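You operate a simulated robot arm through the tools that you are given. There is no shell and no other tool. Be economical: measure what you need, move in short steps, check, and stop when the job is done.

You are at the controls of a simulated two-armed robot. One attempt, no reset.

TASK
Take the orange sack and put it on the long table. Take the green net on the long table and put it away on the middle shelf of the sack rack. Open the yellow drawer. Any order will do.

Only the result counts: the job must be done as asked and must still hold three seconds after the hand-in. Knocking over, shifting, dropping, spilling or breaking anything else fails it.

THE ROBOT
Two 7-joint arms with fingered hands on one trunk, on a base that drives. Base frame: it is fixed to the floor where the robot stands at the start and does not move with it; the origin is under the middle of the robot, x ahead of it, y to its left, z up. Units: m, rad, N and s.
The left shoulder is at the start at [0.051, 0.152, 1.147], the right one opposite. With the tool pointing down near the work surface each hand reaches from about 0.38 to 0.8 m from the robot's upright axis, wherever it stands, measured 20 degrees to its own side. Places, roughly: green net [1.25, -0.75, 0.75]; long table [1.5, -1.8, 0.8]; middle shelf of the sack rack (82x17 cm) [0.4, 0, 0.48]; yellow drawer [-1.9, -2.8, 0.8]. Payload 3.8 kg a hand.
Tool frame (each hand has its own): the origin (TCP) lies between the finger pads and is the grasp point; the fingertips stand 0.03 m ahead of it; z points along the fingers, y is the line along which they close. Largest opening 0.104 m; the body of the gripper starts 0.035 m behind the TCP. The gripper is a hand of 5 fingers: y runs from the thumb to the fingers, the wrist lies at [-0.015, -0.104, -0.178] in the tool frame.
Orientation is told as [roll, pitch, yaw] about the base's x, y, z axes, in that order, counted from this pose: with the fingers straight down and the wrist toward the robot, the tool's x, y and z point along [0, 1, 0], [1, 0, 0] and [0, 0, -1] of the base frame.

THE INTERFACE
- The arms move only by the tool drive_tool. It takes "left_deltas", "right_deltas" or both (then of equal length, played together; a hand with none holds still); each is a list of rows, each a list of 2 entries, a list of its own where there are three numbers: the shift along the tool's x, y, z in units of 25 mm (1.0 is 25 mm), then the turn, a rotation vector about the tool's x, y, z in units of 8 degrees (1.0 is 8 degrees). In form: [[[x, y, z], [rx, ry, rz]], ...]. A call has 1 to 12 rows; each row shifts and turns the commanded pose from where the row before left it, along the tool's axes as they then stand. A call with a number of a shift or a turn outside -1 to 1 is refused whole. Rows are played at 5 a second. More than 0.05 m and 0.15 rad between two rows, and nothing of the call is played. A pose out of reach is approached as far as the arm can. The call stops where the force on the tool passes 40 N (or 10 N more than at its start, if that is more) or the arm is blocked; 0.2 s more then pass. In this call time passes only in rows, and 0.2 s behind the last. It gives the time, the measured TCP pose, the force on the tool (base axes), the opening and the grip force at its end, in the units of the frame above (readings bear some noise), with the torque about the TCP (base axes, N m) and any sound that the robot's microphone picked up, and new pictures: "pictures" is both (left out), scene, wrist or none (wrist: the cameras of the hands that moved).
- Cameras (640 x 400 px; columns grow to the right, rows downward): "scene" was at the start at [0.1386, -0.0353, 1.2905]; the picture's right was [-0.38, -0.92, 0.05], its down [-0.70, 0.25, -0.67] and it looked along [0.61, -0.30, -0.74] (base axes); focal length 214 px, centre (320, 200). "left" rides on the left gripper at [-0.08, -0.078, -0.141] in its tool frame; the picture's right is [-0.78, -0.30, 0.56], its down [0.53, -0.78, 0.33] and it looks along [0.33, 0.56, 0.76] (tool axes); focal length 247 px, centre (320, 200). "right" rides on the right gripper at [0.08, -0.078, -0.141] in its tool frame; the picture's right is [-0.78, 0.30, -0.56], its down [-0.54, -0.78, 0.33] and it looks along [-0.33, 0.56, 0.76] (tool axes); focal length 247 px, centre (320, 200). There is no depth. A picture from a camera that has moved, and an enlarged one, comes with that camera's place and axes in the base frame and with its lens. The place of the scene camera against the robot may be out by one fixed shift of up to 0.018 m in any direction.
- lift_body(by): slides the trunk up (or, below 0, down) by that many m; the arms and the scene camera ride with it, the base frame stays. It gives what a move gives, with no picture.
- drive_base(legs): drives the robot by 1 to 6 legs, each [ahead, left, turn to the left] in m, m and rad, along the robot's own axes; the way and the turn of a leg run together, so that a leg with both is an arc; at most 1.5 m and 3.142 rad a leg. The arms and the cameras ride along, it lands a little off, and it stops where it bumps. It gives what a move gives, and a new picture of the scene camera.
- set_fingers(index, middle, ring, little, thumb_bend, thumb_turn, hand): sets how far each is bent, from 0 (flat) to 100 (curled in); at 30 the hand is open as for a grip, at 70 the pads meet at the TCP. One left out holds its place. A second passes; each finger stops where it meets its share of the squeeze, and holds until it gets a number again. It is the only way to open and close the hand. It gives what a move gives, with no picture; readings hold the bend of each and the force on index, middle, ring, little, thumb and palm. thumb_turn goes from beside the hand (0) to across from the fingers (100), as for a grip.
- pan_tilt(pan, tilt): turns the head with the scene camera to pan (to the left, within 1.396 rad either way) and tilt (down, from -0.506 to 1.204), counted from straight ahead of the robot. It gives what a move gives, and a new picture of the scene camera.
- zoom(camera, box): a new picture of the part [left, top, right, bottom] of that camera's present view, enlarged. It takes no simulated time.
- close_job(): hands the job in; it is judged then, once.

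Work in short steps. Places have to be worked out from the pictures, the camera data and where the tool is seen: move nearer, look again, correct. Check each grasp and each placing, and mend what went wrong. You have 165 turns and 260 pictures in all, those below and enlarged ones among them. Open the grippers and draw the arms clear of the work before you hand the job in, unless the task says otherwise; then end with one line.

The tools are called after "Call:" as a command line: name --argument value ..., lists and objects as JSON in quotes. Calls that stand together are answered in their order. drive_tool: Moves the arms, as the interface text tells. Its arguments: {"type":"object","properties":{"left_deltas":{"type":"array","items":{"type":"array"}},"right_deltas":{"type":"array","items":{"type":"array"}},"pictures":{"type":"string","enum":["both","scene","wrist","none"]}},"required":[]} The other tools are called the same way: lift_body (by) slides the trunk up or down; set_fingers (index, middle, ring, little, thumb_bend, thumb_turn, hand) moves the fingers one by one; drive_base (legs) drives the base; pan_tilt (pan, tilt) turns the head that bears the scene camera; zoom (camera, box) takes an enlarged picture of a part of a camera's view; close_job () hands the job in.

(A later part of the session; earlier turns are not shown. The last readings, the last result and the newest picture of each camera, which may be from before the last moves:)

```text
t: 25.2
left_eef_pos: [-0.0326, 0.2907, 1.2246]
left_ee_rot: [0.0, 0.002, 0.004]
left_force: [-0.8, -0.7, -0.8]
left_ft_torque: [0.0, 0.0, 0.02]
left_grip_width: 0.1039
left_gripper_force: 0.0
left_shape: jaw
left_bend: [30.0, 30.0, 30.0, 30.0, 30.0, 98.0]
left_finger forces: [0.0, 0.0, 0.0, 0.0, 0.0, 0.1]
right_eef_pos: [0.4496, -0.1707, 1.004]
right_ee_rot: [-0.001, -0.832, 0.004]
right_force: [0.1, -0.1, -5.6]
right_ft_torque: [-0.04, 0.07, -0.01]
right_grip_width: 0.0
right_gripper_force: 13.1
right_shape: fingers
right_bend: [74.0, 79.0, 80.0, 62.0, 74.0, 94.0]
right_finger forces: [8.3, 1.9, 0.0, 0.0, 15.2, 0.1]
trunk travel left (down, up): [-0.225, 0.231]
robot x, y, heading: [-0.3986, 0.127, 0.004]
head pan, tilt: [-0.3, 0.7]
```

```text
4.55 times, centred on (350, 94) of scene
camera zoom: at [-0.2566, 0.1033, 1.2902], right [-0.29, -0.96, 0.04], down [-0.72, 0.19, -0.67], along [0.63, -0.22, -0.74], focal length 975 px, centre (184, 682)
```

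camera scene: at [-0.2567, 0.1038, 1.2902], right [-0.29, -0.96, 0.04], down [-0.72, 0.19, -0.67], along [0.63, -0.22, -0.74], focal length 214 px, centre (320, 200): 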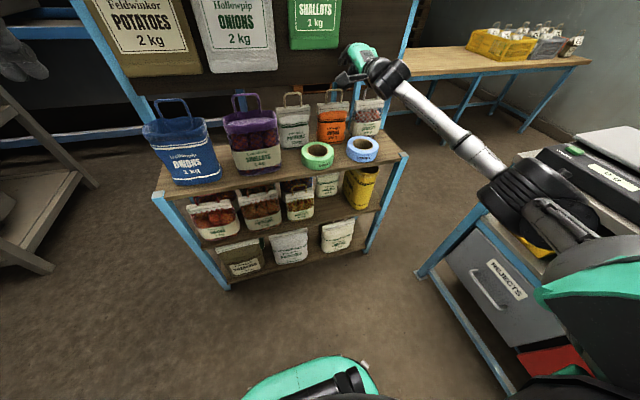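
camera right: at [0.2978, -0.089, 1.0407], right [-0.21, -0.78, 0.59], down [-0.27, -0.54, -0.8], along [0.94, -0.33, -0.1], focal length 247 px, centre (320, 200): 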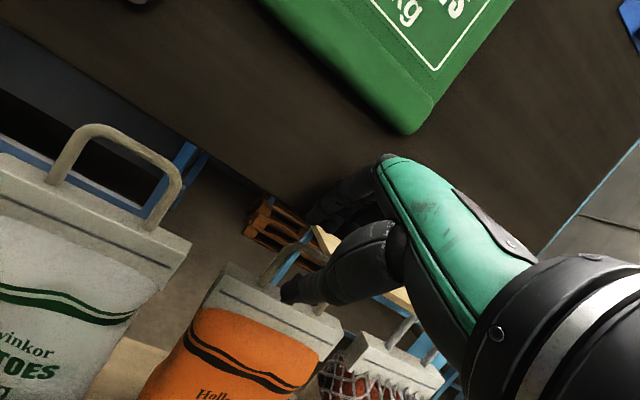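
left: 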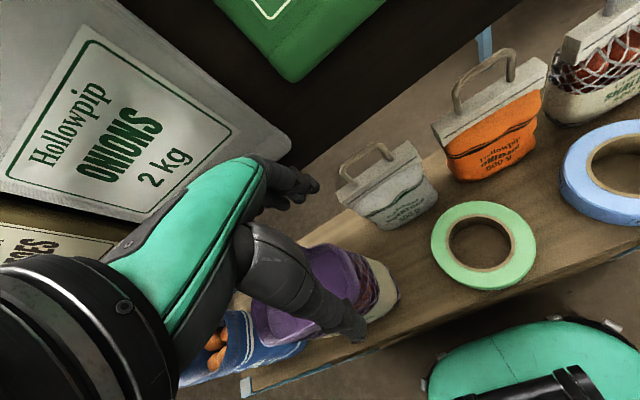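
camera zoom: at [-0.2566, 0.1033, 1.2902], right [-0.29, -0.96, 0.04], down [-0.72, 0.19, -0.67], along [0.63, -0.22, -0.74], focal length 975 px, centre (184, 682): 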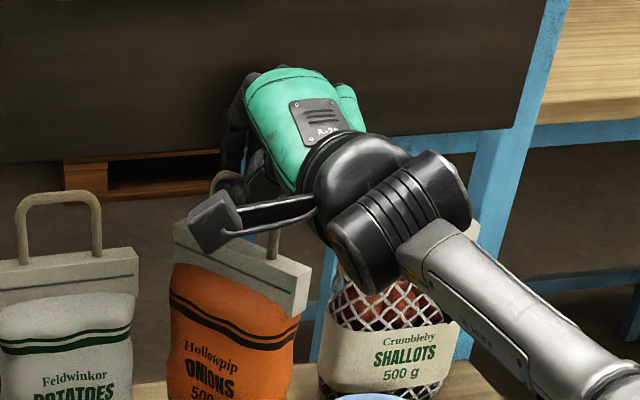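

The sack follows the hand, with 5.6 N of weight on it. I draw it toward me 4 cm, rising slightly, to clear the board.

Call:
drive_tool --right_deltas '[[[0, -0.36, -0.73], [0, 0, 0]], [[0, -0.36, -0.73], [0, 0, 0]]]' --pictures "wrist"

Call:
zoom --camera "scene" --box '[240, 60, 440, 185]'

```text
t: 25.8
left_eef_pos: [-0.034, 0.2924, 1.2246]
left_ee_rot: [0.001, 0.003, 0.005]
left_force: [-0.6, -0.3, 0.2]
left_ft_torque: [0.01, -0.01, 0.04]
left_grip_width: 0.1037
left_gripper_force: 0.0
left_shape: jaw
left_bend: [30.0, 30.0, 30.0, 30.0, 30.0, 98.0]
left_finger forces: [0.0, 0.0, 0.1, 0.0, 0.0, 0.1]
right_eef_pos: [0.4103, -0.169, 1.0148]
right_ee_rot: [0.0, -0.832, 0.002]
right_force: [-0.2, -0.2, -5.0]
right_ft_torque: [-0.04, 0.04, -0.01]
right_grip_width: 0.0
right_gripper_force: 12.4
right_shape: fingers
right_bend: [74.0, 80.0, 80.0, 62.0, 74.0, 94.0]
right_finger forces: [8.2, 1.9, 0.0, 0.1, 14.5, 0.0]
trunk travel left (down, up): [-0.225, 0.231]
robot x, y, heading: [-0.3961, 0.1304, 0.004]
head pan, tilt: [-0.3, 0.7]
camera right: at [0.2532, -0.0909, 1.0527], right [-0.21, -0.78, 0.59], down [-0.27, -0.54, -0.8], along [0.94, -0.33, -0.1], focal length 247 px, centre (320, 200)
```

right: 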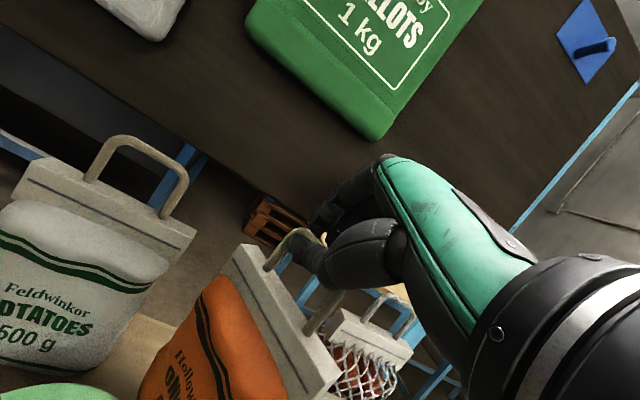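

```text
3.20 times, centred on (340, 122) of scene
camera zoom: at [-0.257, 0.1033, 1.2902], right [-0.29, -0.96, 0.04], down [-0.72, 0.19, -0.67], along [0.63, -0.22, -0.74], focal length 686 px, centre (256, 448)
```

zoom: 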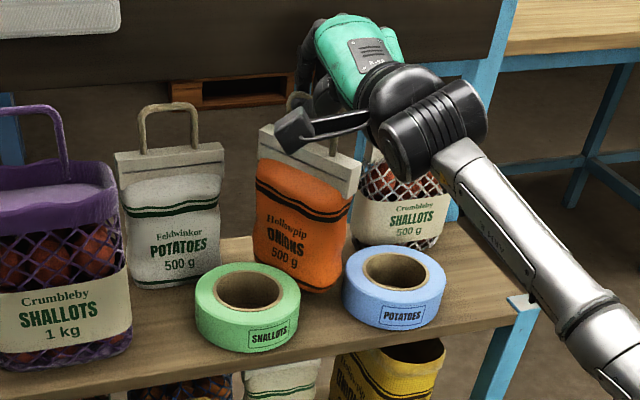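

The sack hangs just behind the tape rolls. I lift straight up first, then up and back.

Call:
drive_tool --right_deltas '[[[0, 0.74, -0.67], [0, 0, 0]], [[0, 0.74, -0.67], [0, 0, 0]], [[0, 0.74, -0.67], [0, 0, 0]], [[0, 0.27, -0.89], [0, 0, 0]], [[0, 0.27, -0.89], [0, 0, 0]], [[0, 0.27, -0.89], [0, 0, 0]]]' --pictures "both"

```text
t: 27.2
left_eef_pos: [-0.0344, 0.2917, 1.2255]
left_ee_rot: [-0.001, 0.003, 0.003]
left_force: [-0.1, 0.8, -1.1]
left_ft_torque: [-0.01, -0.03, 0.0]
left_grip_width: 0.1037
left_gripper_force: 0.0
left_shape: jaw
left_bend: [30.0, 30.0, 30.0, 30.0, 30.0, 98.0]
left_finger forces: [0.1, 0.1, 0.0, 0.0, 0.1, 0.1]
right_eef_pos: [0.3755, -0.1713, 1.1513]
right_ee_rot: [0.002, -0.832, 0.004]
right_force: [-0.3, 0.1, -6.0]
right_ft_torque: [-0.01, 0.06, 0.03]
right_grip_width: 0.0
right_gripper_force: 11.9
right_shape: fingers
right_bend: [74.0, 80.0, 80.0, 62.0, 74.0, 94.0]
right_finger forces: [8.7, 1.7, 0.0, 0.1, 14.8, 0.0]
trunk travel left (down, up): [-0.225, 0.231]
robot x, y, heading: [-0.3931, 0.1353, 0.002]
head pan, tilt: [-0.3, 0.7]
camera scene: at [-0.2568, 0.1035, 1.2902], right [-0.29, -0.96, 0.04], down [-0.72, 0.19, -0.67], along [0.63, -0.22, -0.74], focal length 214 px, centre (320, 200)
camera right: at [0.2183, -0.0922, 1.1883], right [-0.21, -0.78, 0.59], down [-0.27, -0.54, -0.8], along [0.94, -0.33, -0.1], focal length 247 px, centre (320, 200)
```

scene: 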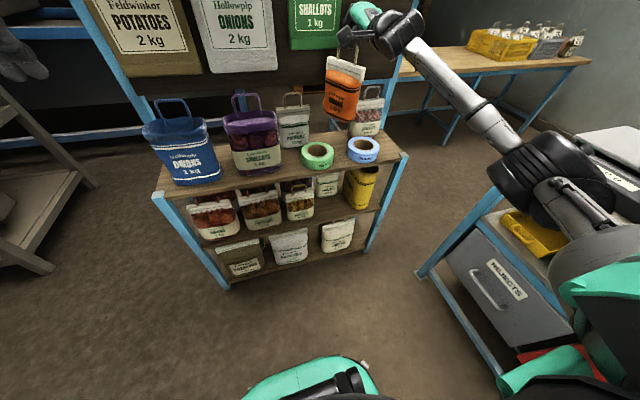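
right: 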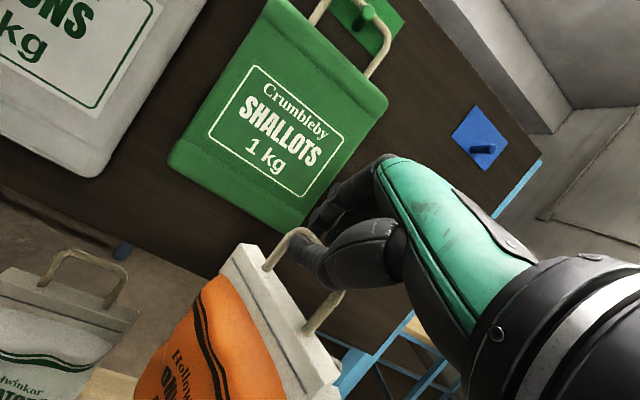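

The sack hangs free and nothing else moved. I pull it in a little, then survey the routes to the long table.

Call:
drive_tool --right_deltas '[[[0, -0.6, -0.6], [0, 0, 0]], [[0, -0.6, -0.6], [0, 0, 0]], [[0, -0.6, -0.6], [0, 0, 0]], [[0, -0.6, -0.6], [0, 0, 0]]]' --pictures "none"

Call:
drive_base --legs '[[-0.3, 0, 0]]'

Call:
pan_tilt --pan 0.7 --tilt 0.4

Call:
pan_tilt --pan -0.9 --tilt 0.6

Call:
pan_tilt --pan -1.396 --tilt 0.4

```text
t: 28.2
left_eef_pos: [-0.0351, 0.2912, 1.2252]
left_ee_rot: [0.0, 0.002, 0.005]
left_force: [-0.1, -0.5, 0.5]
left_ft_torque: [0.03, -0.01, -0.05]
left_grip_width: 0.1036
left_gripper_force: 0.0
left_shape: jaw
left_bend: [30.0, 30.0, 30.0, 30.0, 30.0, 98.0]
left_finger forces: [0.0, 0.0, 0.1, 0.0, 0.0, 0.0]
right_eef_pos: [0.289, -0.1703, 1.1466]
right_ee_rot: [0.002, -0.835, 0.002]
right_force: [0.3, -0.2, -5.0]
right_ft_torque: [0.0, 0.04, -0.03]
right_grip_width: 0.0001
right_gripper_force: 12.3
right_shape: fingers
right_bend: [74.0, 80.0, 80.0, 62.0, 74.0, 94.0]
right_finger forces: [8.7, 1.9, 0.1, 0.1, 14.4, 0.0]
trunk travel left (down, up): [-0.225, 0.231]
robot x, y, heading: [-0.3984, 0.1283, 0.001]
head pan, tilt: [-0.3, 0.7]
```

```text
t: 30.3
left_eef_pos: [-0.3325, 0.2907, 1.224]
left_ee_rot: [-0.001, 0.003, 0.004]
left_force: [0.1, -0.7, -0.4]
left_ft_torque: [0.01, 0.01, 0.0]
left_grip_width: 0.1036
left_gripper_force: 0.1
left_shape: jaw
left_bend: [30.0, 30.0, 30.0, 30.0, 30.0, 98.0]
left_finger forces: [0.0, 0.0, 0.0, 0.0, 0.0, 0.0]
right_eef_pos: [-0.0096, -0.1718, 1.147]
right_ee_rot: [0.001, -0.831, 0.005]
right_force: [0.7, -1.1, -5.1]
right_ft_torque: [-0.06, 0.01, 0.0]
right_grip_width: 0.0
right_gripper_force: 12.6
right_shape: fingers
right_bend: [74.0, 80.0, 80.0, 62.0, 74.0, 94.0]
right_finger forces: [7.7, 2.3, 0.0, 0.0, 14.1, 0.0]
trunk travel left (down, up): [-0.225, 0.231]
robot x, y, heading: [-0.6965, 0.1305, 0.003]
head pan, tilt: [-0.3, 0.7]
camera scene: at [-0.5556, 0.1026, 1.2899], right [-0.29, -0.96, 0.04], down [-0.72, 0.19, -0.67], along [0.63, -0.22, -0.74], focal length 214 px, centre (320, 200)
```

scene: 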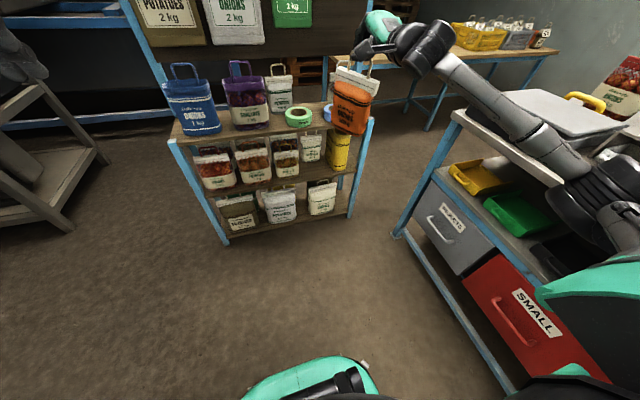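

```text
t: 31.6
left_eef_pos: [-0.3344, 0.29, 1.2246]
left_ee_rot: [0.0, 0.001, 0.003]
left_force: [0.5, 0.3, -0.3]
left_ft_torque: [0.01, 0.04, 0.02]
left_grip_width: 0.1036
left_gripper_force: 0.1
left_shape: jaw
left_bend: [30.0, 30.0, 30.0, 30.0, 30.0, 98.0]
left_finger forces: [0.1, 0.0, 0.0, 0.1, 0.0, 0.0]
right_eef_pos: [-0.01, -0.1705, 1.1469]
right_ee_rot: [0.002, -0.833, 0.002]
right_force: [-0.2, 0.2, -5.3]
right_ft_torque: [-0.05, 0.05, -0.01]
right_grip_width: 0.0
right_gripper_force: 12.4
right_shape: fingers
right_bend: [74.0, 80.0, 80.0, 62.0, 74.0, 94.0]
right_finger forces: [7.9, 2.0, 0.0, 0.0, 14.3, 0.0]
trunk travel left (down, up): [-0.225, 0.231]
robot x, y, heading: [-0.6995, 0.1242, 0.004]
head pan, tilt: [0.7, 0.4]
camera scene: at [-0.563, 0.1872, 1.3182], right [0.64, -0.76, -0.09], down [-0.42, -0.25, -0.87], along [0.64, 0.59, -0.48], focal length 214 px, centre (320, 200)
```

scene: 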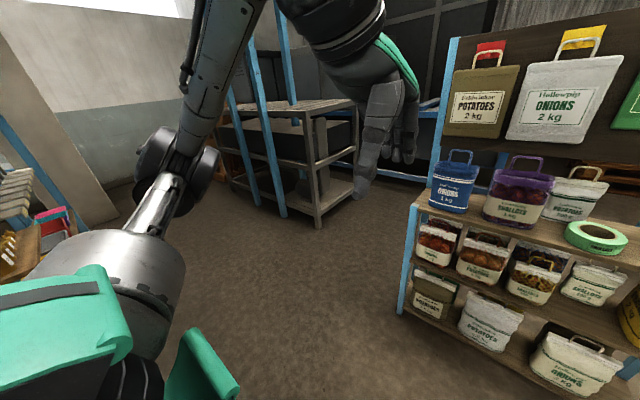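

```text
t: 33.2
left_eef_pos: [-0.3321, 0.2905, 1.2253]
left_ee_rot: [0.0, 0.003, 0.005]
left_force: [0.2, 0.5, -0.2]
left_ft_torque: [0.01, -0.01, -0.02]
left_grip_width: 0.1038
left_gripper_force: 0.0
left_shape: jaw
left_bend: [30.0, 30.0, 30.0, 30.0, 30.0, 98.0]
left_finger forces: [0.0, 0.0, 0.0, 0.0, 0.0, 0.0]
right_eef_pos: [-0.011, -0.1713, 1.1457]
right_ee_rot: [0.003, -0.832, 0.003]
right_force: [0.1, -0.4, -5.1]
right_ft_torque: [0.0, 0.06, -0.01]
right_grip_width: 0.0004
right_gripper_force: 12.0
right_shape: fingers
right_bend: [74.0, 80.0, 80.0, 62.0, 74.0, 94.0]
right_finger forces: [8.1, 2.0, 0.1, 0.1, 14.2, 0.0]
trunk travel left (down, up): [-0.225, 0.231]
robot x, y, heading: [-0.7002, 0.1305, 0.005]
head pan, tilt: [-0.901, 0.6]
camera scene: at [-0.5809, 0.0584, 1.3024], right [-0.77, -0.62, 0.11], down [-0.47, 0.44, -0.77], along [0.43, -0.64, -0.63], focal length 214 px, centre (320, 200)
```

scene: 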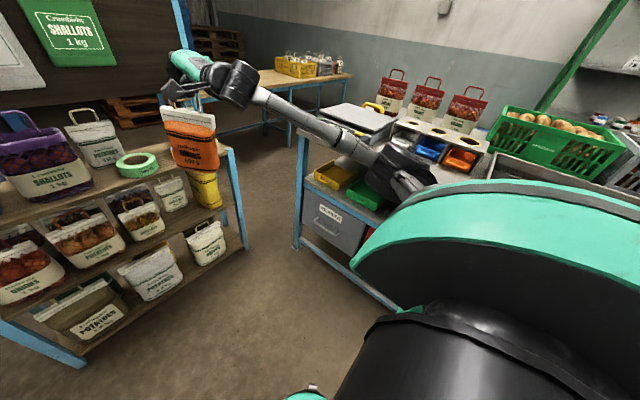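

```text
t: 34.2
left_eef_pos: [-0.3331, 0.2898, 1.2242]
left_ee_rot: [0.0, 0.002, 0.003]
left_force: [0.0, 0.2, -0.2]
left_ft_torque: [0.01, 0.04, 0.01]
left_grip_width: 0.1036
left_gripper_force: 0.1
left_shape: jaw
left_bend: [30.0, 30.0, 30.0, 30.0, 30.0, 98.0]
left_finger forces: [0.0, 0.0, 0.1, 0.0, 0.0, 0.1]
right_eef_pos: [-0.0106, -0.1713, 1.1458]
right_ee_rot: [0.002, -0.833, 0.003]
right_force: [0.8, 0.3, -4.7]
right_ft_torque: [-0.02, 0.04, 0.02]
right_grip_width: 0.0
right_gripper_force: 12.3
right_shape: fingers
right_bend: [74.0, 80.0, 80.0, 62.0, 74.0, 94.0]
right_finger forces: [7.9, 2.1, 0.0, 0.1, 14.2, 0.1]
trunk travel left (down, up): [-0.225, 0.231]
robot x, y, heading: [-0.7018, 0.131, 0.003]
head pan, tilt: [-1.396, 0.4]
camera scene: at [-0.6167, 0.0363, 1.3259], right [-0.97, -0.18, 0.14], down [-0.2, 0.38, -0.9], along [0.11, -0.91, -0.41], focal length 214 px, centre (320, 200)
```

scene: 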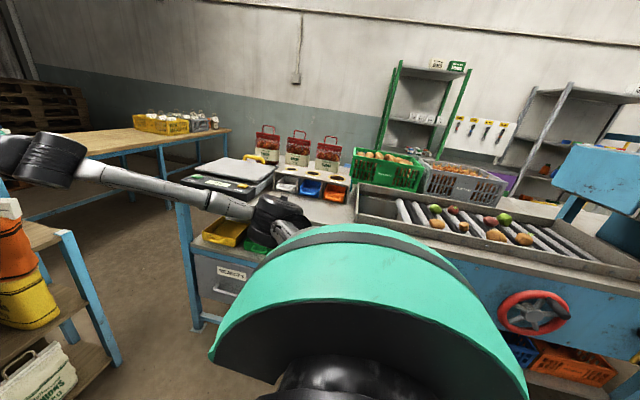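

The direct gap between rack and counter is only about 0.39 m. On the left there is about 1 m of room, and space behind the rack to reach the long table's end. I extend both arms forward to narrow the elbows, then shift left.

Call:
drive_tool --left_deltas '[[[0, 1, 0], [0, 0, 0]], [[0, 1, 0], [0, 0, 0]], [[0, 1, 0], [0, 0, 0]], [[0, 1, 0], [0, 0, 0]], [[0, 1, 0], [0, 0, 0]], [[0, 1, 0], [0, 0, 0]], [[0, 1, 0], [0, 0, 0]], [[0, 1, 0], [0, 0, 0]], [[0, 1, 0], [0, 0, 0]], [[0, 1, 0], [0, 0, 0]]]' --right_deltas '[[[0, 0.4, 0.45], [0, 0, 0]], [[0, 0.4, 0.45], [0, 0, 0]], [[0, 0.4, 0.45], [0, 0, 0]], [[0, 0.4, 0.45], [0, 0, 0]], [[0, 0.4, 0.45], [0, 0, 0]], [[0, 0.4, 0.45], [0, 0, 0]], [[0, 0.4, 0.45], [0, 0, 0]], [[0, 0.4, 0.45], [0, 0, 0]], [[0, 0, 0], [0, 0, 0]], [[0, 0, 0], [0, 0, 0]]]' --pictures "none"

Call:
drive_base --legs '[[0, 0.77, 0]]'

Call:
pan_tilt --pan 0.0 --tilt 0.5

Call:
pan_tilt --pan 0.6 --tilt 0.5

```text
t: 36.4
left_eef_pos: [-0.083, 0.2899, 1.2226]
left_ee_rot: [0.001, 0.003, 0.002]
left_force: [-0.1, -0.3, -0.1]
left_ft_torque: [0.03, 0.02, 0.03]
left_grip_width: 0.1036
left_gripper_force: 0.0
left_shape: jaw
left_bend: [30.0, 30.0, 30.0, 30.0, 30.0, 98.0]
left_finger forces: [0.1, 0.1, 0.0, 0.0, 0.0, 0.0]
right_eef_pos: [0.1109, -0.1705, 1.1437]
right_ee_rot: [0.003, -0.833, 0.003]
right_force: [0.3, -0.9, -5.4]
right_ft_torque: [-0.03, 0.01, -0.02]
right_grip_width: 0.0
right_gripper_force: 12.3
right_shape: fingers
right_bend: [74.0, 80.0, 80.0, 62.0, 74.0, 94.0]
right_finger forces: [8.0, 2.1, 0.0, 0.0, 13.8, 0.0]
trunk travel left (down, up): [-0.225, 0.231]
robot x, y, heading: [-0.7021, 0.1258, 0.007]
head pan, tilt: [-1.396, 0.4]
```

```text
t: 39.1
left_eef_pos: [-0.0859, 0.761, 1.2237]
left_ee_rot: [-0.006, -0.001, 0.012]
left_force: [0.5, 1.4, 0.2]
left_ft_torque: [-0.07, 0.02, 0.0]
left_grip_width: 0.104
left_gripper_force: 0.0
left_shape: jaw
left_bend: [30.0, 30.0, 30.0, 30.0, 30.0, 98.0]
left_finger forces: [0.1, 0.0, 0.0, 0.0, 0.0, 0.1]
right_eef_pos: [0.1152, 0.2972, 1.144]
right_ee_rot: [-0.009, -0.828, 0.018]
right_force: [-0.2, -1.2, -1.5]
right_ft_torque: [-0.08, 0.13, -0.07]
right_grip_width: 0.0
right_gripper_force: 4.3
right_shape: fingers
right_bend: [74.0, 80.0, 80.0, 62.0, 74.0, 96.0]
right_finger forces: [8.3, 0.0, 0.0, 0.0, 0.8, 0.1]
trunk travel left (down, up): [-0.225, 0.231]
robot x, y, heading: [-0.6952, 0.5871, 0.016]
head pan, tilt: [-1.396, 0.4]
stopped in leg 1: the robot was blocked; the commanded pose is now the measured one
camera scene: at [-0.6152, 0.5, 1.3266], right [-0.97, -0.19, 0.14], down [-0.2, 0.38, -0.9], along [0.12, -0.91, -0.4], focal length 214 px, centre (320, 200)
```

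scene: 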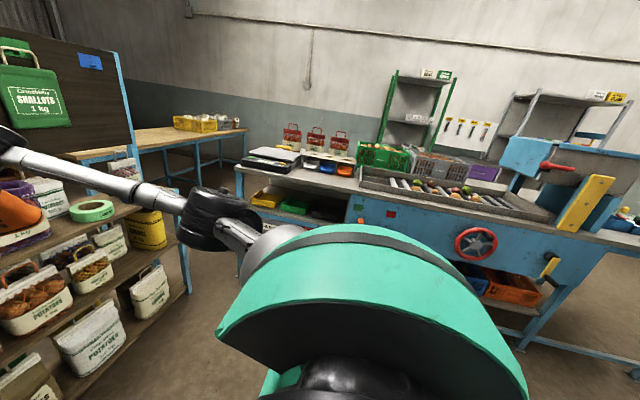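

```text
t: 40.6
left_eef_pos: [-0.083, 0.7527, 1.224]
left_ee_rot: [0.002, 0.001, 0.013]
left_force: [-0.3, -0.1, 0.2]
left_ft_torque: [-0.03, -0.01, -0.02]
left_grip_width: 0.1036
left_gripper_force: 0.1
left_shape: jaw
left_bend: [30.0, 30.0, 30.0, 30.0, 30.0, 98.0]
left_finger forces: [0.0, 0.0, 0.0, 0.1, 0.0, 0.0]
right_eef_pos: [0.1169, 0.2897, 1.1403]
right_ee_rot: [-0.002, -0.827, 0.008]
right_force: [0.6, -1.3, -5.2]
right_ft_torque: [-0.02, -0.03, 0.0]
right_grip_width: 0.0
right_gripper_force: 6.8
right_shape: fingers
right_bend: [75.0, 80.0, 80.0, 62.0, 74.0, 95.0]
right_finger forces: [0.0, 1.1, 0.0, 0.0, 12.3, 0.0]
trunk travel left (down, up): [-0.225, 0.231]
robot x, y, heading: [-0.6958, 0.5866, 0.013]
head pan, tilt: [0.0, 0.499]
camera scene: at [-0.5412, 0.585, 1.3062], right [0.01, -1.0, 0.0], down [-0.6, -0.01, -0.8], along [0.8, 0.01, -0.6], focal length 214 px, centre (320, 200)
```

scene: 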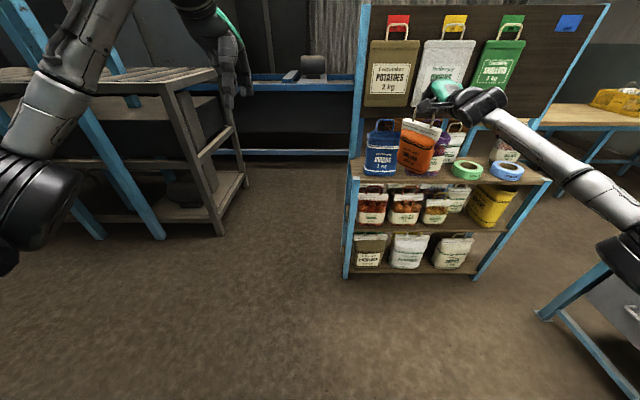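

```text
t: 41.6
left_eef_pos: [-0.083, 0.7527, 1.2248]
left_ee_rot: [0.0, 0.002, 0.013]
left_force: [0.0, 0.9, -0.5]
left_ft_torque: [-0.01, -0.03, 0.03]
left_grip_width: 0.1039
left_gripper_force: 0.0
left_shape: jaw
left_bend: [30.0, 30.0, 30.0, 30.0, 30.0, 98.0]
left_finger forces: [0.0, 0.0, 0.1, 0.0, 0.0, 0.0]
right_eef_pos: [0.1165, 0.2907, 1.1429]
right_ee_rot: [-0.001, -0.826, 0.012]
right_force: [-0.9, 1.6, -4.9]
right_ft_torque: [-0.03, 0.02, 0.0]
right_grip_width: 0.0
right_gripper_force: 0.6
right_shape: fingers
right_bend: [75.0, 80.0, 80.0, 62.0, 74.0, 95.0]
right_finger forces: [0.1, 1.2, 0.1, 0.0, 0.5, 0.0]
trunk travel left (down, up): [-0.225, 0.231]
robot x, y, heading: [-0.6954, 0.585, 0.017]
head pan, tilt: [0.6, 0.499]
camera scene: at [-0.5582, 0.637, 1.3085], right [0.57, -0.82, -0.08], down [-0.51, -0.28, -0.81], along [0.64, 0.51, -0.58], focal length 214 px, centre (320, 200)
```

scene: 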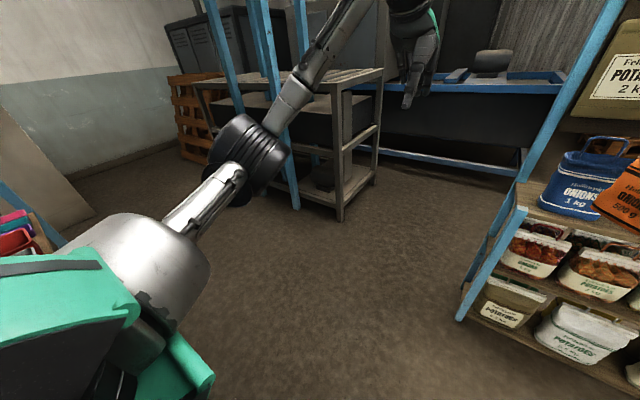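

The base bumped something on its left, and the grip reads loose though the sack still hangs (about 5 N). I look left and re-squeeze.

Call:
pan_tilt --pan 1.396 --tilt 0.7

Call:
set_fingers --hand "right" --index 90 --middle 90 --ring 90 --little 80 --thumb_bend 90

Call:
zoom --camera "right" --box '[140, 150, 460, 350]'

```text
t: 42.8
left_eef_pos: [-0.083, 0.7529, 1.2242]
left_ee_rot: [0.002, 0.001, 0.012]
left_force: [0.3, 0.5, 0.1]
left_ft_torque: [0.01, -0.04, -0.01]
left_grip_width: 0.1038
left_gripper_force: 0.1
left_shape: jaw
left_bend: [30.0, 30.0, 30.0, 30.0, 30.0, 98.0]
left_finger forces: [0.0, 0.0, 0.1, 0.0, 0.0, 0.0]
right_eef_pos: [0.1161, 0.2914, 1.1406]
right_ee_rot: [-0.002, -0.825, 0.011]
right_force: [0.3, -1.0, -5.8]
right_ft_torque: [-0.02, 0.0, -0.01]
right_grip_width: 0.0
right_gripper_force: 6.6
right_shape: fingers
right_bend: [75.0, 80.0, 80.0, 62.0, 74.0, 95.0]
right_finger forces: [0.0, 1.0, 0.0, 0.1, 12.3, 0.0]
trunk travel left (down, up): [-0.225, 0.231]
robot x, y, heading: [-0.6906, 0.5848, 0.01]
head pan, tilt: [1.396, 0.7]
camera scene: at [-0.6205, 0.668, 1.2995], right [0.98, -0.16, -0.14], down [-0.21, -0.64, -0.74], along [0.03, 0.75, -0.66], focal length 214 px, centre (320, 200)
```

scene: 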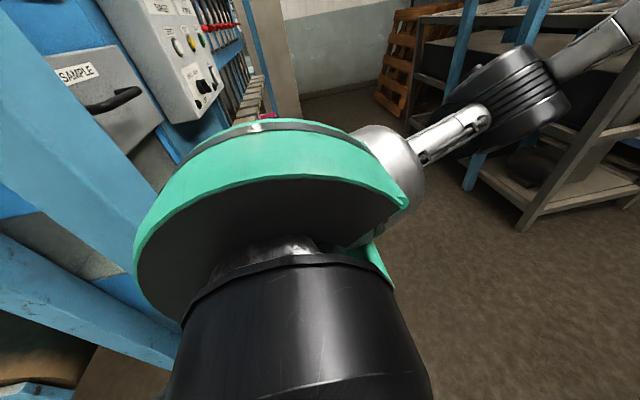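

```text
t: 43.8
left_eef_pos: [-0.0839, 0.7525, 1.2242]
left_ee_rot: [0.0, 0.001, 0.014]
left_force: [-0.6, 0.6, -0.7]
left_ft_torque: [0.0, 0.0, 0.02]
left_grip_width: 0.1038
left_gripper_force: 0.2
left_shape: jaw
left_bend: [30.0, 30.0, 30.0, 30.0, 30.0, 98.0]
left_finger forces: [0.0, 0.0, 0.0, 0.0, 0.0, 0.0]
right_eef_pos: [0.1165, 0.2909, 1.1412]
right_ee_rot: [-0.001, -0.825, 0.011]
right_force: [0.1, -0.5, -4.5]
right_ft_torque: [-0.13, 0.12, 0.03]
right_grip_width: 0.0001
right_gripper_force: 8.8
right_shape: fingers
right_bend: [80.0, 90.0, 90.0, 80.0, 81.0, 92.0]
right_finger forces: [2.1, 5.0, 0.0, 0.0, 11.4, 0.1]
trunk travel left (down, up): [-0.225, 0.231]
robot x, y, heading: [-0.6965, 0.5877, 0.012]
head pan, tilt: [1.396, 0.7]
```

```text
2.00 times, centred on (300, 250) of right
camera zoom: at [-0.0405, 0.3687, 1.1799], right [-0.2, -0.78, 0.6], down [-0.28, -0.54, -0.8], along [0.94, -0.33, -0.11], focal length 494 px, centre (360, 100)
```

zoom: 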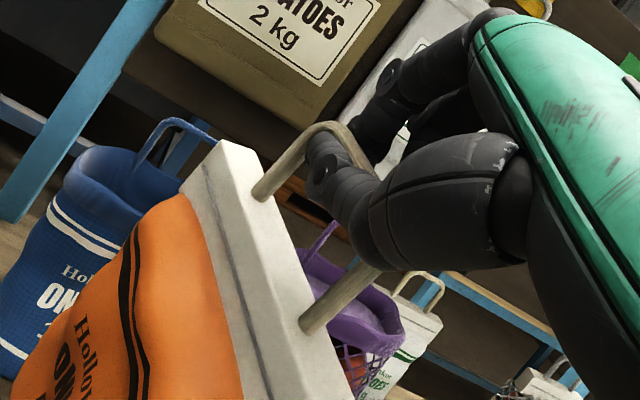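

The fingers ring the handle, so it is secure. The obstacle is the blue machine at left (x < -0.6), so I move right a bit, turn left, and take the diagonal past it.

Call:
drive_base --legs '[[0, -0.28, 0], [0, 0, 0.5]]'

Call:
pan_tilt --pan 0.5 --tilt 0.6

```text
t: 47.2
left_eef_pos: [-0.2354, 0.7451, 1.2236]
left_ee_rot: [0.002, 0.0, 0.516]
left_force: [0.5, 0.0, -0.4]
left_ft_torque: [0.02, 0.03, 0.0]
left_grip_width: 0.1039
left_gripper_force: 0.1
left_shape: jaw
left_bend: [30.0, 30.0, 30.0, 30.0, 30.0, 98.0]
left_finger forces: [0.1, 0.0, 0.0, 0.0, 0.0, 0.0]
right_eef_pos: [0.1633, 0.4353, 1.1411]
right_ee_rot: [-0.001, -0.825, 0.513]
right_force: [-0.2, -0.1, -5.8]
right_ft_torque: [-0.12, 0.04, 0.02]
right_grip_width: 0.0001
right_gripper_force: 10.3
right_shape: fingers
right_bend: [80.0, 90.0, 90.0, 80.0, 82.0, 92.0]
right_finger forces: [4.1, 4.6, 0.0, 0.1, 11.1, 0.1]
trunk travel left (down, up): [-0.225, 0.231]
robot x, y, heading: [-0.6915, 0.3025, 0.52]
head pan, tilt: [1.396, 0.7]
camera scene: at [-0.6665, 0.4114, 1.2996], right [0.93, 0.33, -0.14], down [0.12, -0.66, -0.74], along [-0.34, 0.68, -0.66], focal length 214 px, centre (320, 200)
```

scene: 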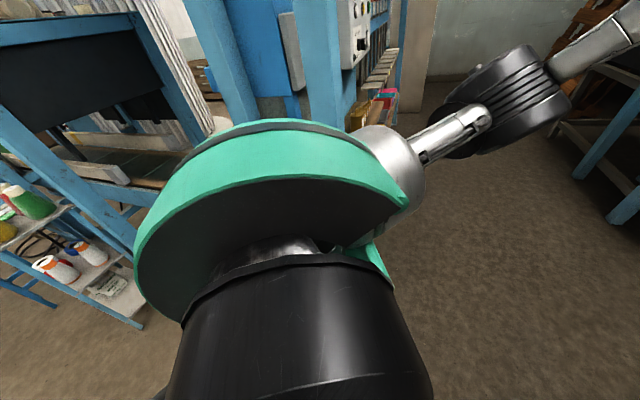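

```text
t: 48.4
left_eef_pos: [-0.2353, 0.7445, 1.2254]
left_ee_rot: [0.0, 0.001, 0.514]
left_force: [0.6, -0.2, 0.3]
left_ft_torque: [0.0, 0.0, 0.02]
left_grip_width: 0.1042
left_gripper_force: 0.0
left_shape: jaw
left_bend: [30.0, 30.0, 30.0, 30.0, 30.0, 98.0]
left_finger forces: [0.0, 0.1, 0.0, 0.0, 0.0, 0.0]
right_eef_pos: [0.1618, 0.4352, 1.1418]
right_ee_rot: [-0.002, -0.825, 0.514]
right_force: [-0.3, 0.4, -5.7]
right_ft_torque: [-0.13, 0.05, -0.01]
right_grip_width: 0.0003
right_gripper_force: 10.2
right_shape: fingers
right_bend: [80.0, 90.0, 90.0, 80.0, 82.0, 92.0]
right_finger forces: [4.0, 5.2, 0.0, 0.0, 11.5, 0.0]
trunk travel left (down, up): [-0.225, 0.231]
robot x, y, heading: [-0.6939, 0.3046, 0.51]
head pan, tilt: [0.499, 0.6]
camera scene: at [-0.5911, 0.4071, 1.2991], right [0.85, -0.53, -0.07], down [-0.39, -0.54, -0.75], along [0.36, 0.66, -0.66], focal length 214 px, centre (320, 200)
```

scene: 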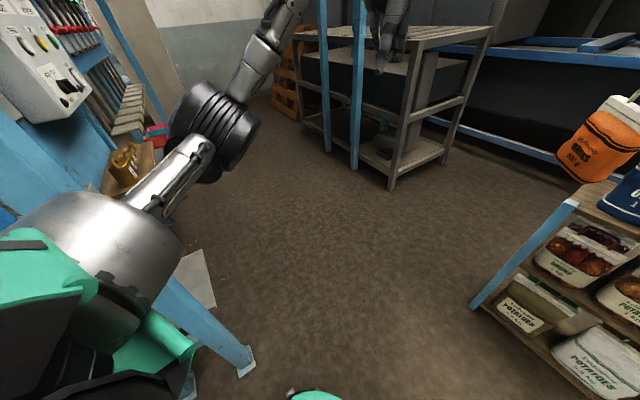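

The path is clear: the machine foot is at about (-0.85, 0.85) and the shelf foot at (0.75, 1.44). I drive the diagonal and straighten up.

Call:
drive_base --legs '[[0.342, 0.197, 0], [0.438, 0.062, 0], [0, 0, -0.515]]'

Call:
pan_tilt --pan 0.0 --tilt 0.5

Call:
pan_tilt --pan -0.7 --tilt 0.6

```text
t: 54.6
left_eef_pos: [0.4792, 1.0718, 1.223]
left_ee_rot: [0.001, 0.001, -0.005]
left_force: [-0.6, -0.2, -0.1]
left_ft_torque: [-0.02, 0.03, 0.01]
left_grip_width: 0.1038
left_gripper_force: 0.0
left_shape: jaw
left_bend: [30.0, 30.0, 30.0, 30.0, 30.0, 98.0]
left_finger forces: [0.0, 0.0, 0.0, 0.1, 0.1, 0.1]
right_eef_pos: [0.6706, 0.6061, 1.1414]
right_ee_rot: [-0.002, -0.825, -0.006]
right_force: [-0.4, -0.3, -5.2]
right_ft_torque: [-0.03, 0.11, 0.01]
right_grip_width: 0.0001
right_gripper_force: 11.2
right_shape: fingers
right_bend: [81.0, 91.0, 90.0, 80.0, 82.0, 92.0]
right_finger forces: [4.7, 5.7, 0.0, 0.0, 12.0, 0.0]
trunk travel left (down, up): [-0.225, 0.231]
robot x, y, heading: [-0.1411, 0.915, 0.001]
head pan, tilt: [0.499, 0.6]
camera scene: at [0.0038, 0.9542, 1.2991], right [0.47, -0.88, -0.07], down [-0.61, -0.27, -0.75], along [0.64, 0.39, -0.66], focal length 214 px, centre (320, 200)
```

scene: 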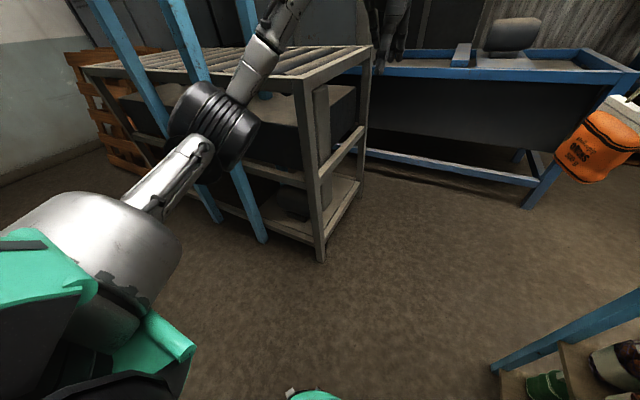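

```text
t: 55.5
left_eef_pos: [0.479, 1.0708, 1.2242]
left_ee_rot: [0.002, 0.003, -0.005]
left_force: [-0.9, -1.4, 0.6]
left_ft_torque: [-0.01, 0.0, 0.01]
left_grip_width: 0.1039
left_gripper_force: 0.1
left_shape: jaw
left_bend: [30.0, 30.0, 30.0, 30.0, 30.0, 98.0]
left_finger forces: [0.0, 0.0, 0.1, 0.1, 0.0, 0.1]
right_eef_pos: [0.6714, 0.605, 1.1413]
right_ee_rot: [-0.002, -0.824, -0.005]
right_force: [0.5, -0.3, -5.1]
right_ft_torque: [-0.05, 0.13, -0.01]
right_grip_width: 0.0
right_gripper_force: 11.6
right_shape: fingers
right_bend: [81.0, 91.0, 90.0, 80.0, 82.0, 92.0]
right_finger forces: [4.9, 5.3, 0.1, 0.1, 12.1, 0.1]
trunk travel left (down, up): [-0.225, 0.231]
robot x, y, heading: [-0.1382, 0.9166, -0.004]
head pan, tilt: [0.0, 0.499]
camera scene: at [0.0182, 0.9118, 1.3062], right [0.0, -1.0, 0.0], down [-0.6, 0.0, -0.8], along [0.8, 0.0, -0.6], focal length 214 px, centre (320, 200)
```

scene: 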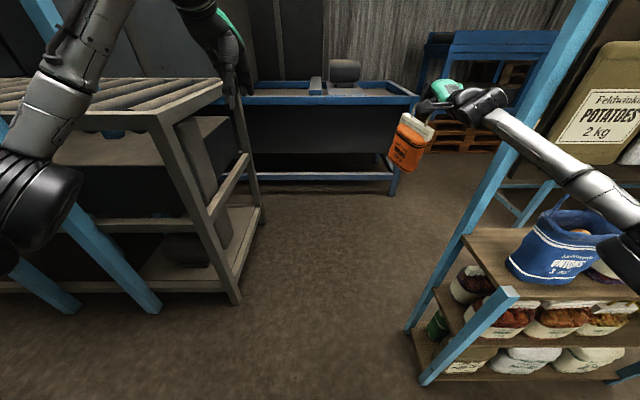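

```text
t: 56.6
left_eef_pos: [0.4784, 1.0709, 1.2253]
left_ee_rot: [0.0, 0.001, -0.006]
left_force: [-0.9, -0.2, 0.5]
left_ft_torque: [0.0, -0.01, -0.04]
left_grip_width: 0.1039
left_gripper_force: 0.1
left_shape: jaw
left_bend: [30.0, 30.0, 30.0, 30.0, 30.0, 98.0]
left_finger forces: [0.0, 0.0, 0.0, 0.0, 0.0, 0.0]
right_eef_pos: [0.6703, 0.606, 1.1422]
right_ee_rot: [-0.003, -0.824, -0.008]
right_force: [-0.8, -0.2, -6.0]
right_ft_torque: [-0.08, 0.11, 0.0]
right_grip_width: 0.0
right_gripper_force: 11.2
right_shape: fingers
right_bend: [81.0, 91.0, 90.0, 80.0, 82.0, 92.0]
right_finger forces: [5.1, 5.2, 0.1, 0.0, 11.8, 0.0]
trunk travel left (down, up): [-0.225, 0.231]
robot x, y, heading: [-0.1365, 0.9138, -0.005]
head pan, tilt: [-0.7, 0.6]
camera scene: at [-0.0064, 0.8548, 1.3005], right [-0.64, -0.76, 0.09], down [-0.54, 0.37, -0.76], along [0.54, -0.53, -0.65], focal length 214 px, centre (320, 200)
```

scene: 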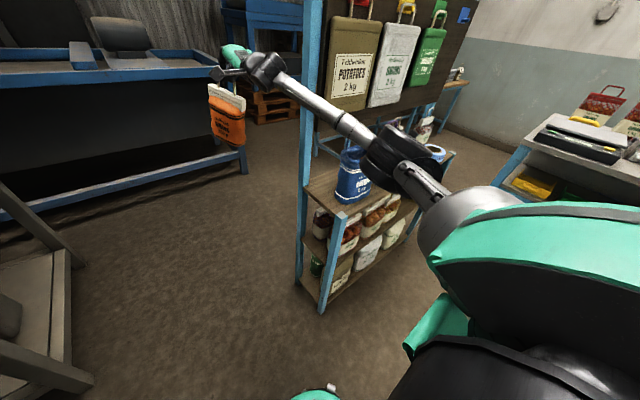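

There is ample room behind the rack: a dark bin has its front at x about 1.85 and the shelf is at left. I drive forward past the rack, turn 45° right and look.

Call:
drive_base --legs '[[0.84, 0, 0], [0, 0, -0.785]]'

Call:
pan_tilt --pan -0.2 --tilt 0.4

```text
t: 63.1
left_eef_pos: [1.2538, 0.5856, 1.2249]
left_ee_rot: [0.001, 0.003, -0.789]
left_force: [-0.1, 0.6, 0.6]
left_ft_torque: [-0.02, -0.02, 0.02]
left_grip_width: 0.1037
left_gripper_force: 0.0
left_shape: jaw
left_bend: [30.0, 30.0, 30.0, 30.0, 30.0, 98.0]
left_finger forces: [0.0, 0.0, 0.0, 0.1, 0.0, 0.0]
right_eef_pos: [1.0604, 0.122, 1.1408]
right_ee_rot: [-0.002, -0.825, -0.791]
right_force: [-0.3, -0.3, -5.6]
right_ft_torque: [-0.01, 0.13, 0.02]
right_grip_width: 0.0004
right_gripper_force: 11.6
right_shape: fingers
right_bend: [81.0, 91.0, 90.0, 80.0, 82.0, 92.0]
right_finger forces: [4.9, 6.1, 0.0, 0.0, 12.4, 0.1]
trunk travel left (down, up): [-0.225, 0.231]
robot x, y, heading: [0.7089, 0.9146, -0.787]
head pan, tilt: [-0.7, 0.6]
camera scene: at [0.7598, 0.7764, 1.3005], right [-0.99, -0.09, 0.09], down [-0.13, 0.64, -0.76], along [0.01, -0.76, -0.65], focal length 214 px, centre (320, 200)
```

scene: 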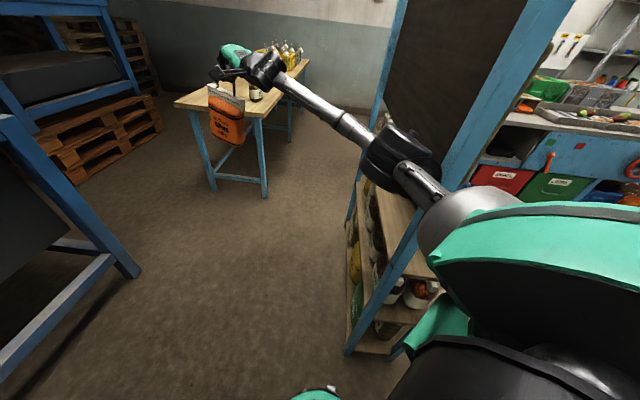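

```text
t: 64.1
left_eef_pos: [1.2547, 0.5866, 1.2236]
left_ee_rot: [0.001, 0.001, -0.791]
left_force: [0.1, 0.0, 0.2]
left_ft_torque: [0.05, -0.01, 0.0]
left_grip_width: 0.1037
left_gripper_force: 0.1
left_shape: jaw
left_bend: [30.0, 30.0, 30.0, 30.0, 30.0, 98.0]
left_finger forces: [0.1, 0.0, 0.0, 0.1, 0.1, 0.1]
right_eef_pos: [1.0612, 0.1215, 1.1422]
right_ee_rot: [-0.001, -0.824, -0.791]
right_force: [0.2, 0.0, -5.5]
right_ft_torque: [0.04, 0.12, 0.01]
right_grip_width: 0.0002
right_gripper_force: 11.7
right_shape: fingers
right_bend: [81.0, 91.0, 90.0, 80.0, 82.0, 92.0]
right_finger forces: [5.3, 5.8, 0.0, 0.0, 12.2, 0.1]
trunk travel left (down, up): [-0.225, 0.231]
robot x, y, heading: [0.7075, 0.9137, -0.787]
head pan, tilt: [-0.201, 0.4]
camera scene: at [0.805, 0.7853, 1.3153], right [-0.83, -0.55, 0.03], down [-0.3, 0.42, -0.86], along [0.46, -0.72, -0.51], focal length 214 px, centre (320, 200)
```

scene: 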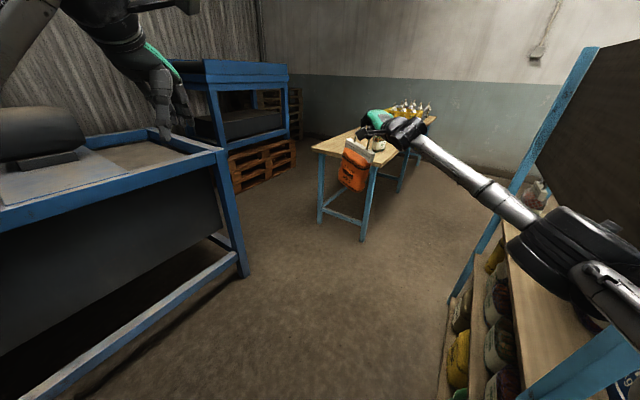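

The table's end is at y about -0.65 and it spans x 1.2–1.85. I turn to face -y and move toward the end, then look.

Call:
drive_base --legs '[[0.247, 0.177, 0], [0, 0, -0.785], [0.2, 0.42, 0], [0.2, 0, 0]]'

Call:
pan_tilt --pan 0.0 --tilt 0.45

```text
t: 71.8
left_eef_pos: [1.5879, -0.154, 1.2245]
left_ee_rot: [0.0, 0.0, -1.575]
left_force: [-0.5, -0.8, -0.2]
left_ft_torque: [-0.03, -0.01, -0.01]
left_grip_width: 0.1039
left_gripper_force: 0.0
left_shape: jaw
left_bend: [30.0, 30.0, 30.0, 30.0, 30.0, 98.0]
left_finger forces: [0.1, 0.0, 0.1, 0.0, 0.1, 0.0]
right_eef_pos: [1.1238, -0.3461, 1.142]
right_ee_rot: [-0.001, -0.826, -1.574]
right_force: [-0.3, 0.2, -5.1]
right_ft_torque: [0.14, 0.13, 0.04]
right_grip_width: 0.0007
right_gripper_force: 12.7
right_shape: fingers
right_bend: [81.0, 91.0, 90.0, 80.0, 82.0, 92.0]
right_finger forces: [5.7, 5.8, 0.1, 0.0, 12.5, 0.1]
trunk travel left (down, up): [-0.225, 0.231]
robot x, y, heading: [1.4331, 0.4605, -1.568]
head pan, tilt: [-0.201, 0.4]
camera scene: at [1.4123, 0.3036, 1.3156], right [-0.98, 0.2, 0.03], down [0.08, 0.51, -0.86], along [-0.18, -0.84, -0.51], focal length 214 px, centre (320, 200)
```

scene: 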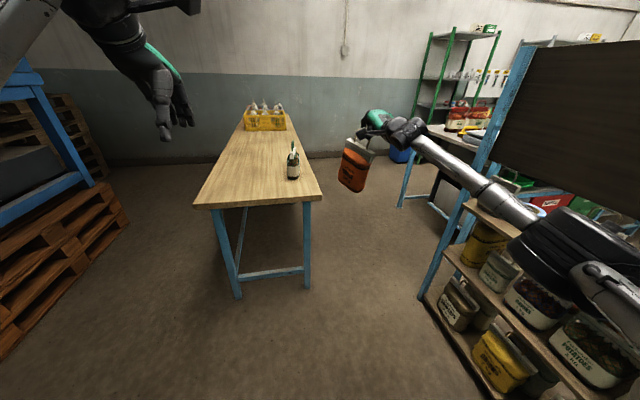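

```text
t: 72.5
left_eef_pos: [1.5888, -0.1553, 1.2241]
left_ee_rot: [0.0, 0.001, -1.574]
left_force: [-0.4, -0.1, -0.7]
left_ft_torque: [-0.02, 0.0, 0.01]
left_grip_width: 0.1037
left_gripper_force: 0.0
left_shape: jaw
left_bend: [30.0, 30.0, 30.0, 30.0, 30.0, 98.0]
left_finger forces: [0.0, 0.1, 0.0, 0.0, 0.0, 0.0]
right_eef_pos: [1.1242, -0.3486, 1.1412]
right_ee_rot: [-0.002, -0.824, -1.575]
right_force: [0.7, -0.7, -5.4]
right_ft_torque: [0.14, 0.09, 0.01]
right_grip_width: 0.0005
right_gripper_force: 12.6
right_shape: fingers
right_bend: [81.0, 91.0, 90.0, 80.0, 82.0, 92.0]
right_finger forces: [5.4, 6.7, 0.1, 0.0, 13.4, 0.0]
trunk travel left (down, up): [-0.225, 0.231]
robot x, y, heading: [1.4275, 0.4609, -1.57]
head pan, tilt: [0.0, 0.45]
camera scene: at [1.4307, 0.3011, 1.3104], right [-1.0, 0.0, 0.0], down [0.0, 0.56, -0.83], along [0.0, -0.83, -0.56], focal length 214 px, centre (320, 200)
```

scene: 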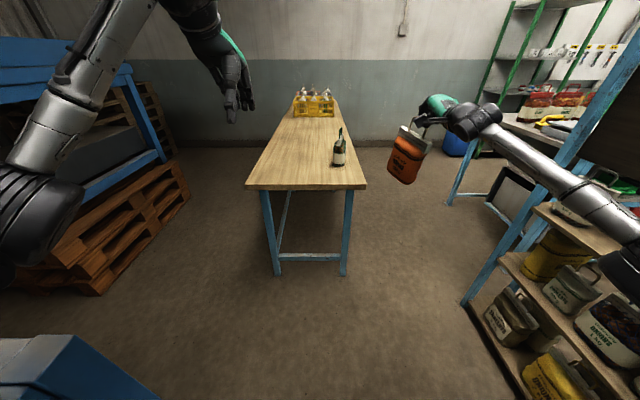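

I zoom in on the object at the table's near end.

Call:
zoom --camera "scene" --box '[240, 75, 400, 200]'

```text
3.20 times, centred on (320, 138) of scene
camera zoom: at [1.4307, 0.3011, 1.3104], right [-1.0, 0.0, 0.0], down [0.0, 0.56, -0.83], along [0.0, -0.83, -0.56], focal length 686 px, centre (320, 400)
```

zoom: 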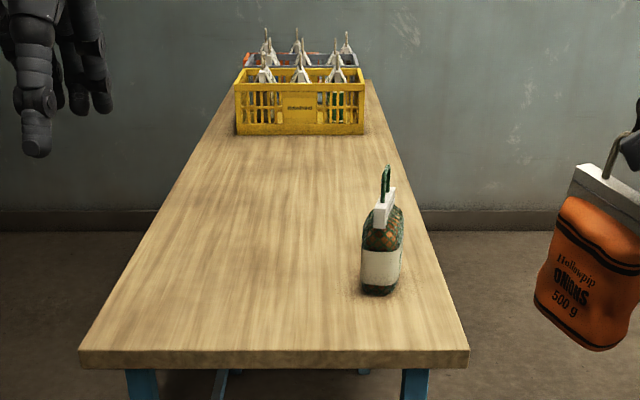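

The green net stands at about (1.32, -0.89) with its thin edge toward me. I'll place the orange sack around (1.57, -0.86), away from it, so I drive up and swing the hand over the table from the near side.

Call:
drive_base --legs '[[0.36, 0, 0], [0, 0, 0.4], [0.113, 0.061, 0]]'

Call:
pan_tilt --pan -0.35 --tilt 0.6

```text
t: 76.9
left_eef_pos: [1.918, -0.4797, 1.2251]
left_ee_rot: [0.0, 0.0, -1.17]
left_force: [0.5, -0.4, -0.7]
left_ft_torque: [-0.01, -0.01, 0.03]
left_grip_width: 0.1035
left_gripper_force: 0.0
left_shape: jaw
left_bend: [30.0, 30.0, 30.0, 30.0, 30.0, 98.0]
left_finger forces: [0.0, 0.0, 0.0, 0.1, 0.0, 0.1]
right_eef_pos: [1.5663, -0.8394, 1.1421]
right_ee_rot: [-0.002, -0.828, -1.17]
right_force: [0.2, -0.9, -4.4]
right_ft_torque: [0.06, 0.13, -0.01]
right_grip_width: 0.0013
right_gripper_force: 19.3
right_shape: fingers
right_bend: [81.0, 91.0, 90.0, 80.0, 82.0, 91.0]
right_finger forces: [6.4, 6.8, 0.1, 0.0, 25.2, 0.0]
trunk travel left (down, up): [-0.225, 0.231]
robot x, y, heading: [1.5285, 0.0249, -1.17]
head pan, tilt: [0.0, 0.45]
camera scene: at [1.592, -0.1222, 1.3108], right [-0.92, -0.39, 0.0], down [-0.22, 0.51, -0.83], along [0.33, -0.76, -0.56], focal length 214 px, centre (320, 200)
```

scene: 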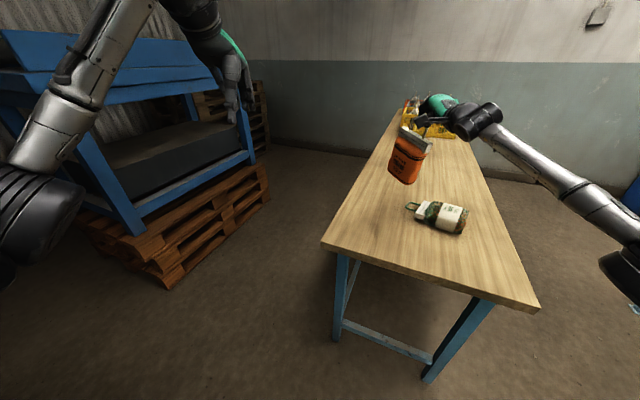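

```text
t: 77.7
left_eef_pos: [1.9191, -0.481, 1.2236]
left_ee_rot: [-0.001, 0.001, -1.171]
left_force: [-0.2, -0.3, -0.5]
left_ft_torque: [0.01, 0.0, -0.02]
left_grip_width: 0.104
left_gripper_force: 0.1
left_shape: jaw
left_bend: [30.0, 30.0, 30.0, 30.0, 30.0, 98.0]
left_finger forces: [0.1, 0.0, 0.1, 0.0, 0.0, 0.1]
right_eef_pos: [1.5668, -0.841, 1.1414]
right_ee_rot: [-0.001, -0.824, -1.171]
right_force: [-0.5, 0.2, -5.0]
right_ft_torque: [0.05, 0.12, -0.01]
right_grip_width: 0.0015
right_gripper_force: 13.3
right_shape: fingers
right_bend: [81.0, 91.0, 90.0, 80.0, 82.0, 91.0]
right_finger forces: [6.5, 6.7, 0.1, 0.0, 13.5, 0.0]
trunk travel left (down, up): [-0.225, 0.231]
robot x, y, heading: [1.5298, 0.0205, -1.172]
head pan, tilt: [-0.351, 0.6]
camera scene: at [1.5608, -0.1254, 1.2983], right [-1.0, -0.06, 0.05], down [-0.07, 0.67, -0.74], along [0.01, -0.74, -0.67], focal length 214 px, centre (320, 200)
```

scene: 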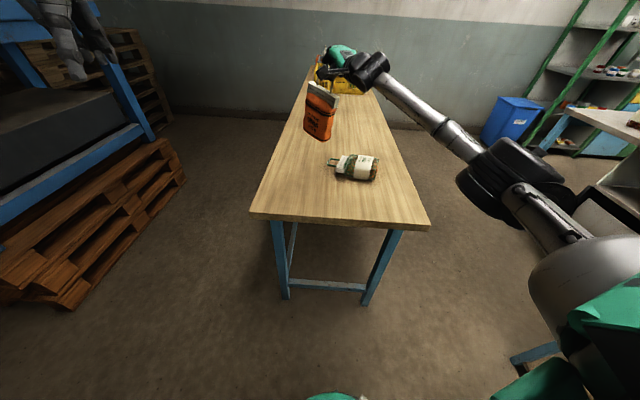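

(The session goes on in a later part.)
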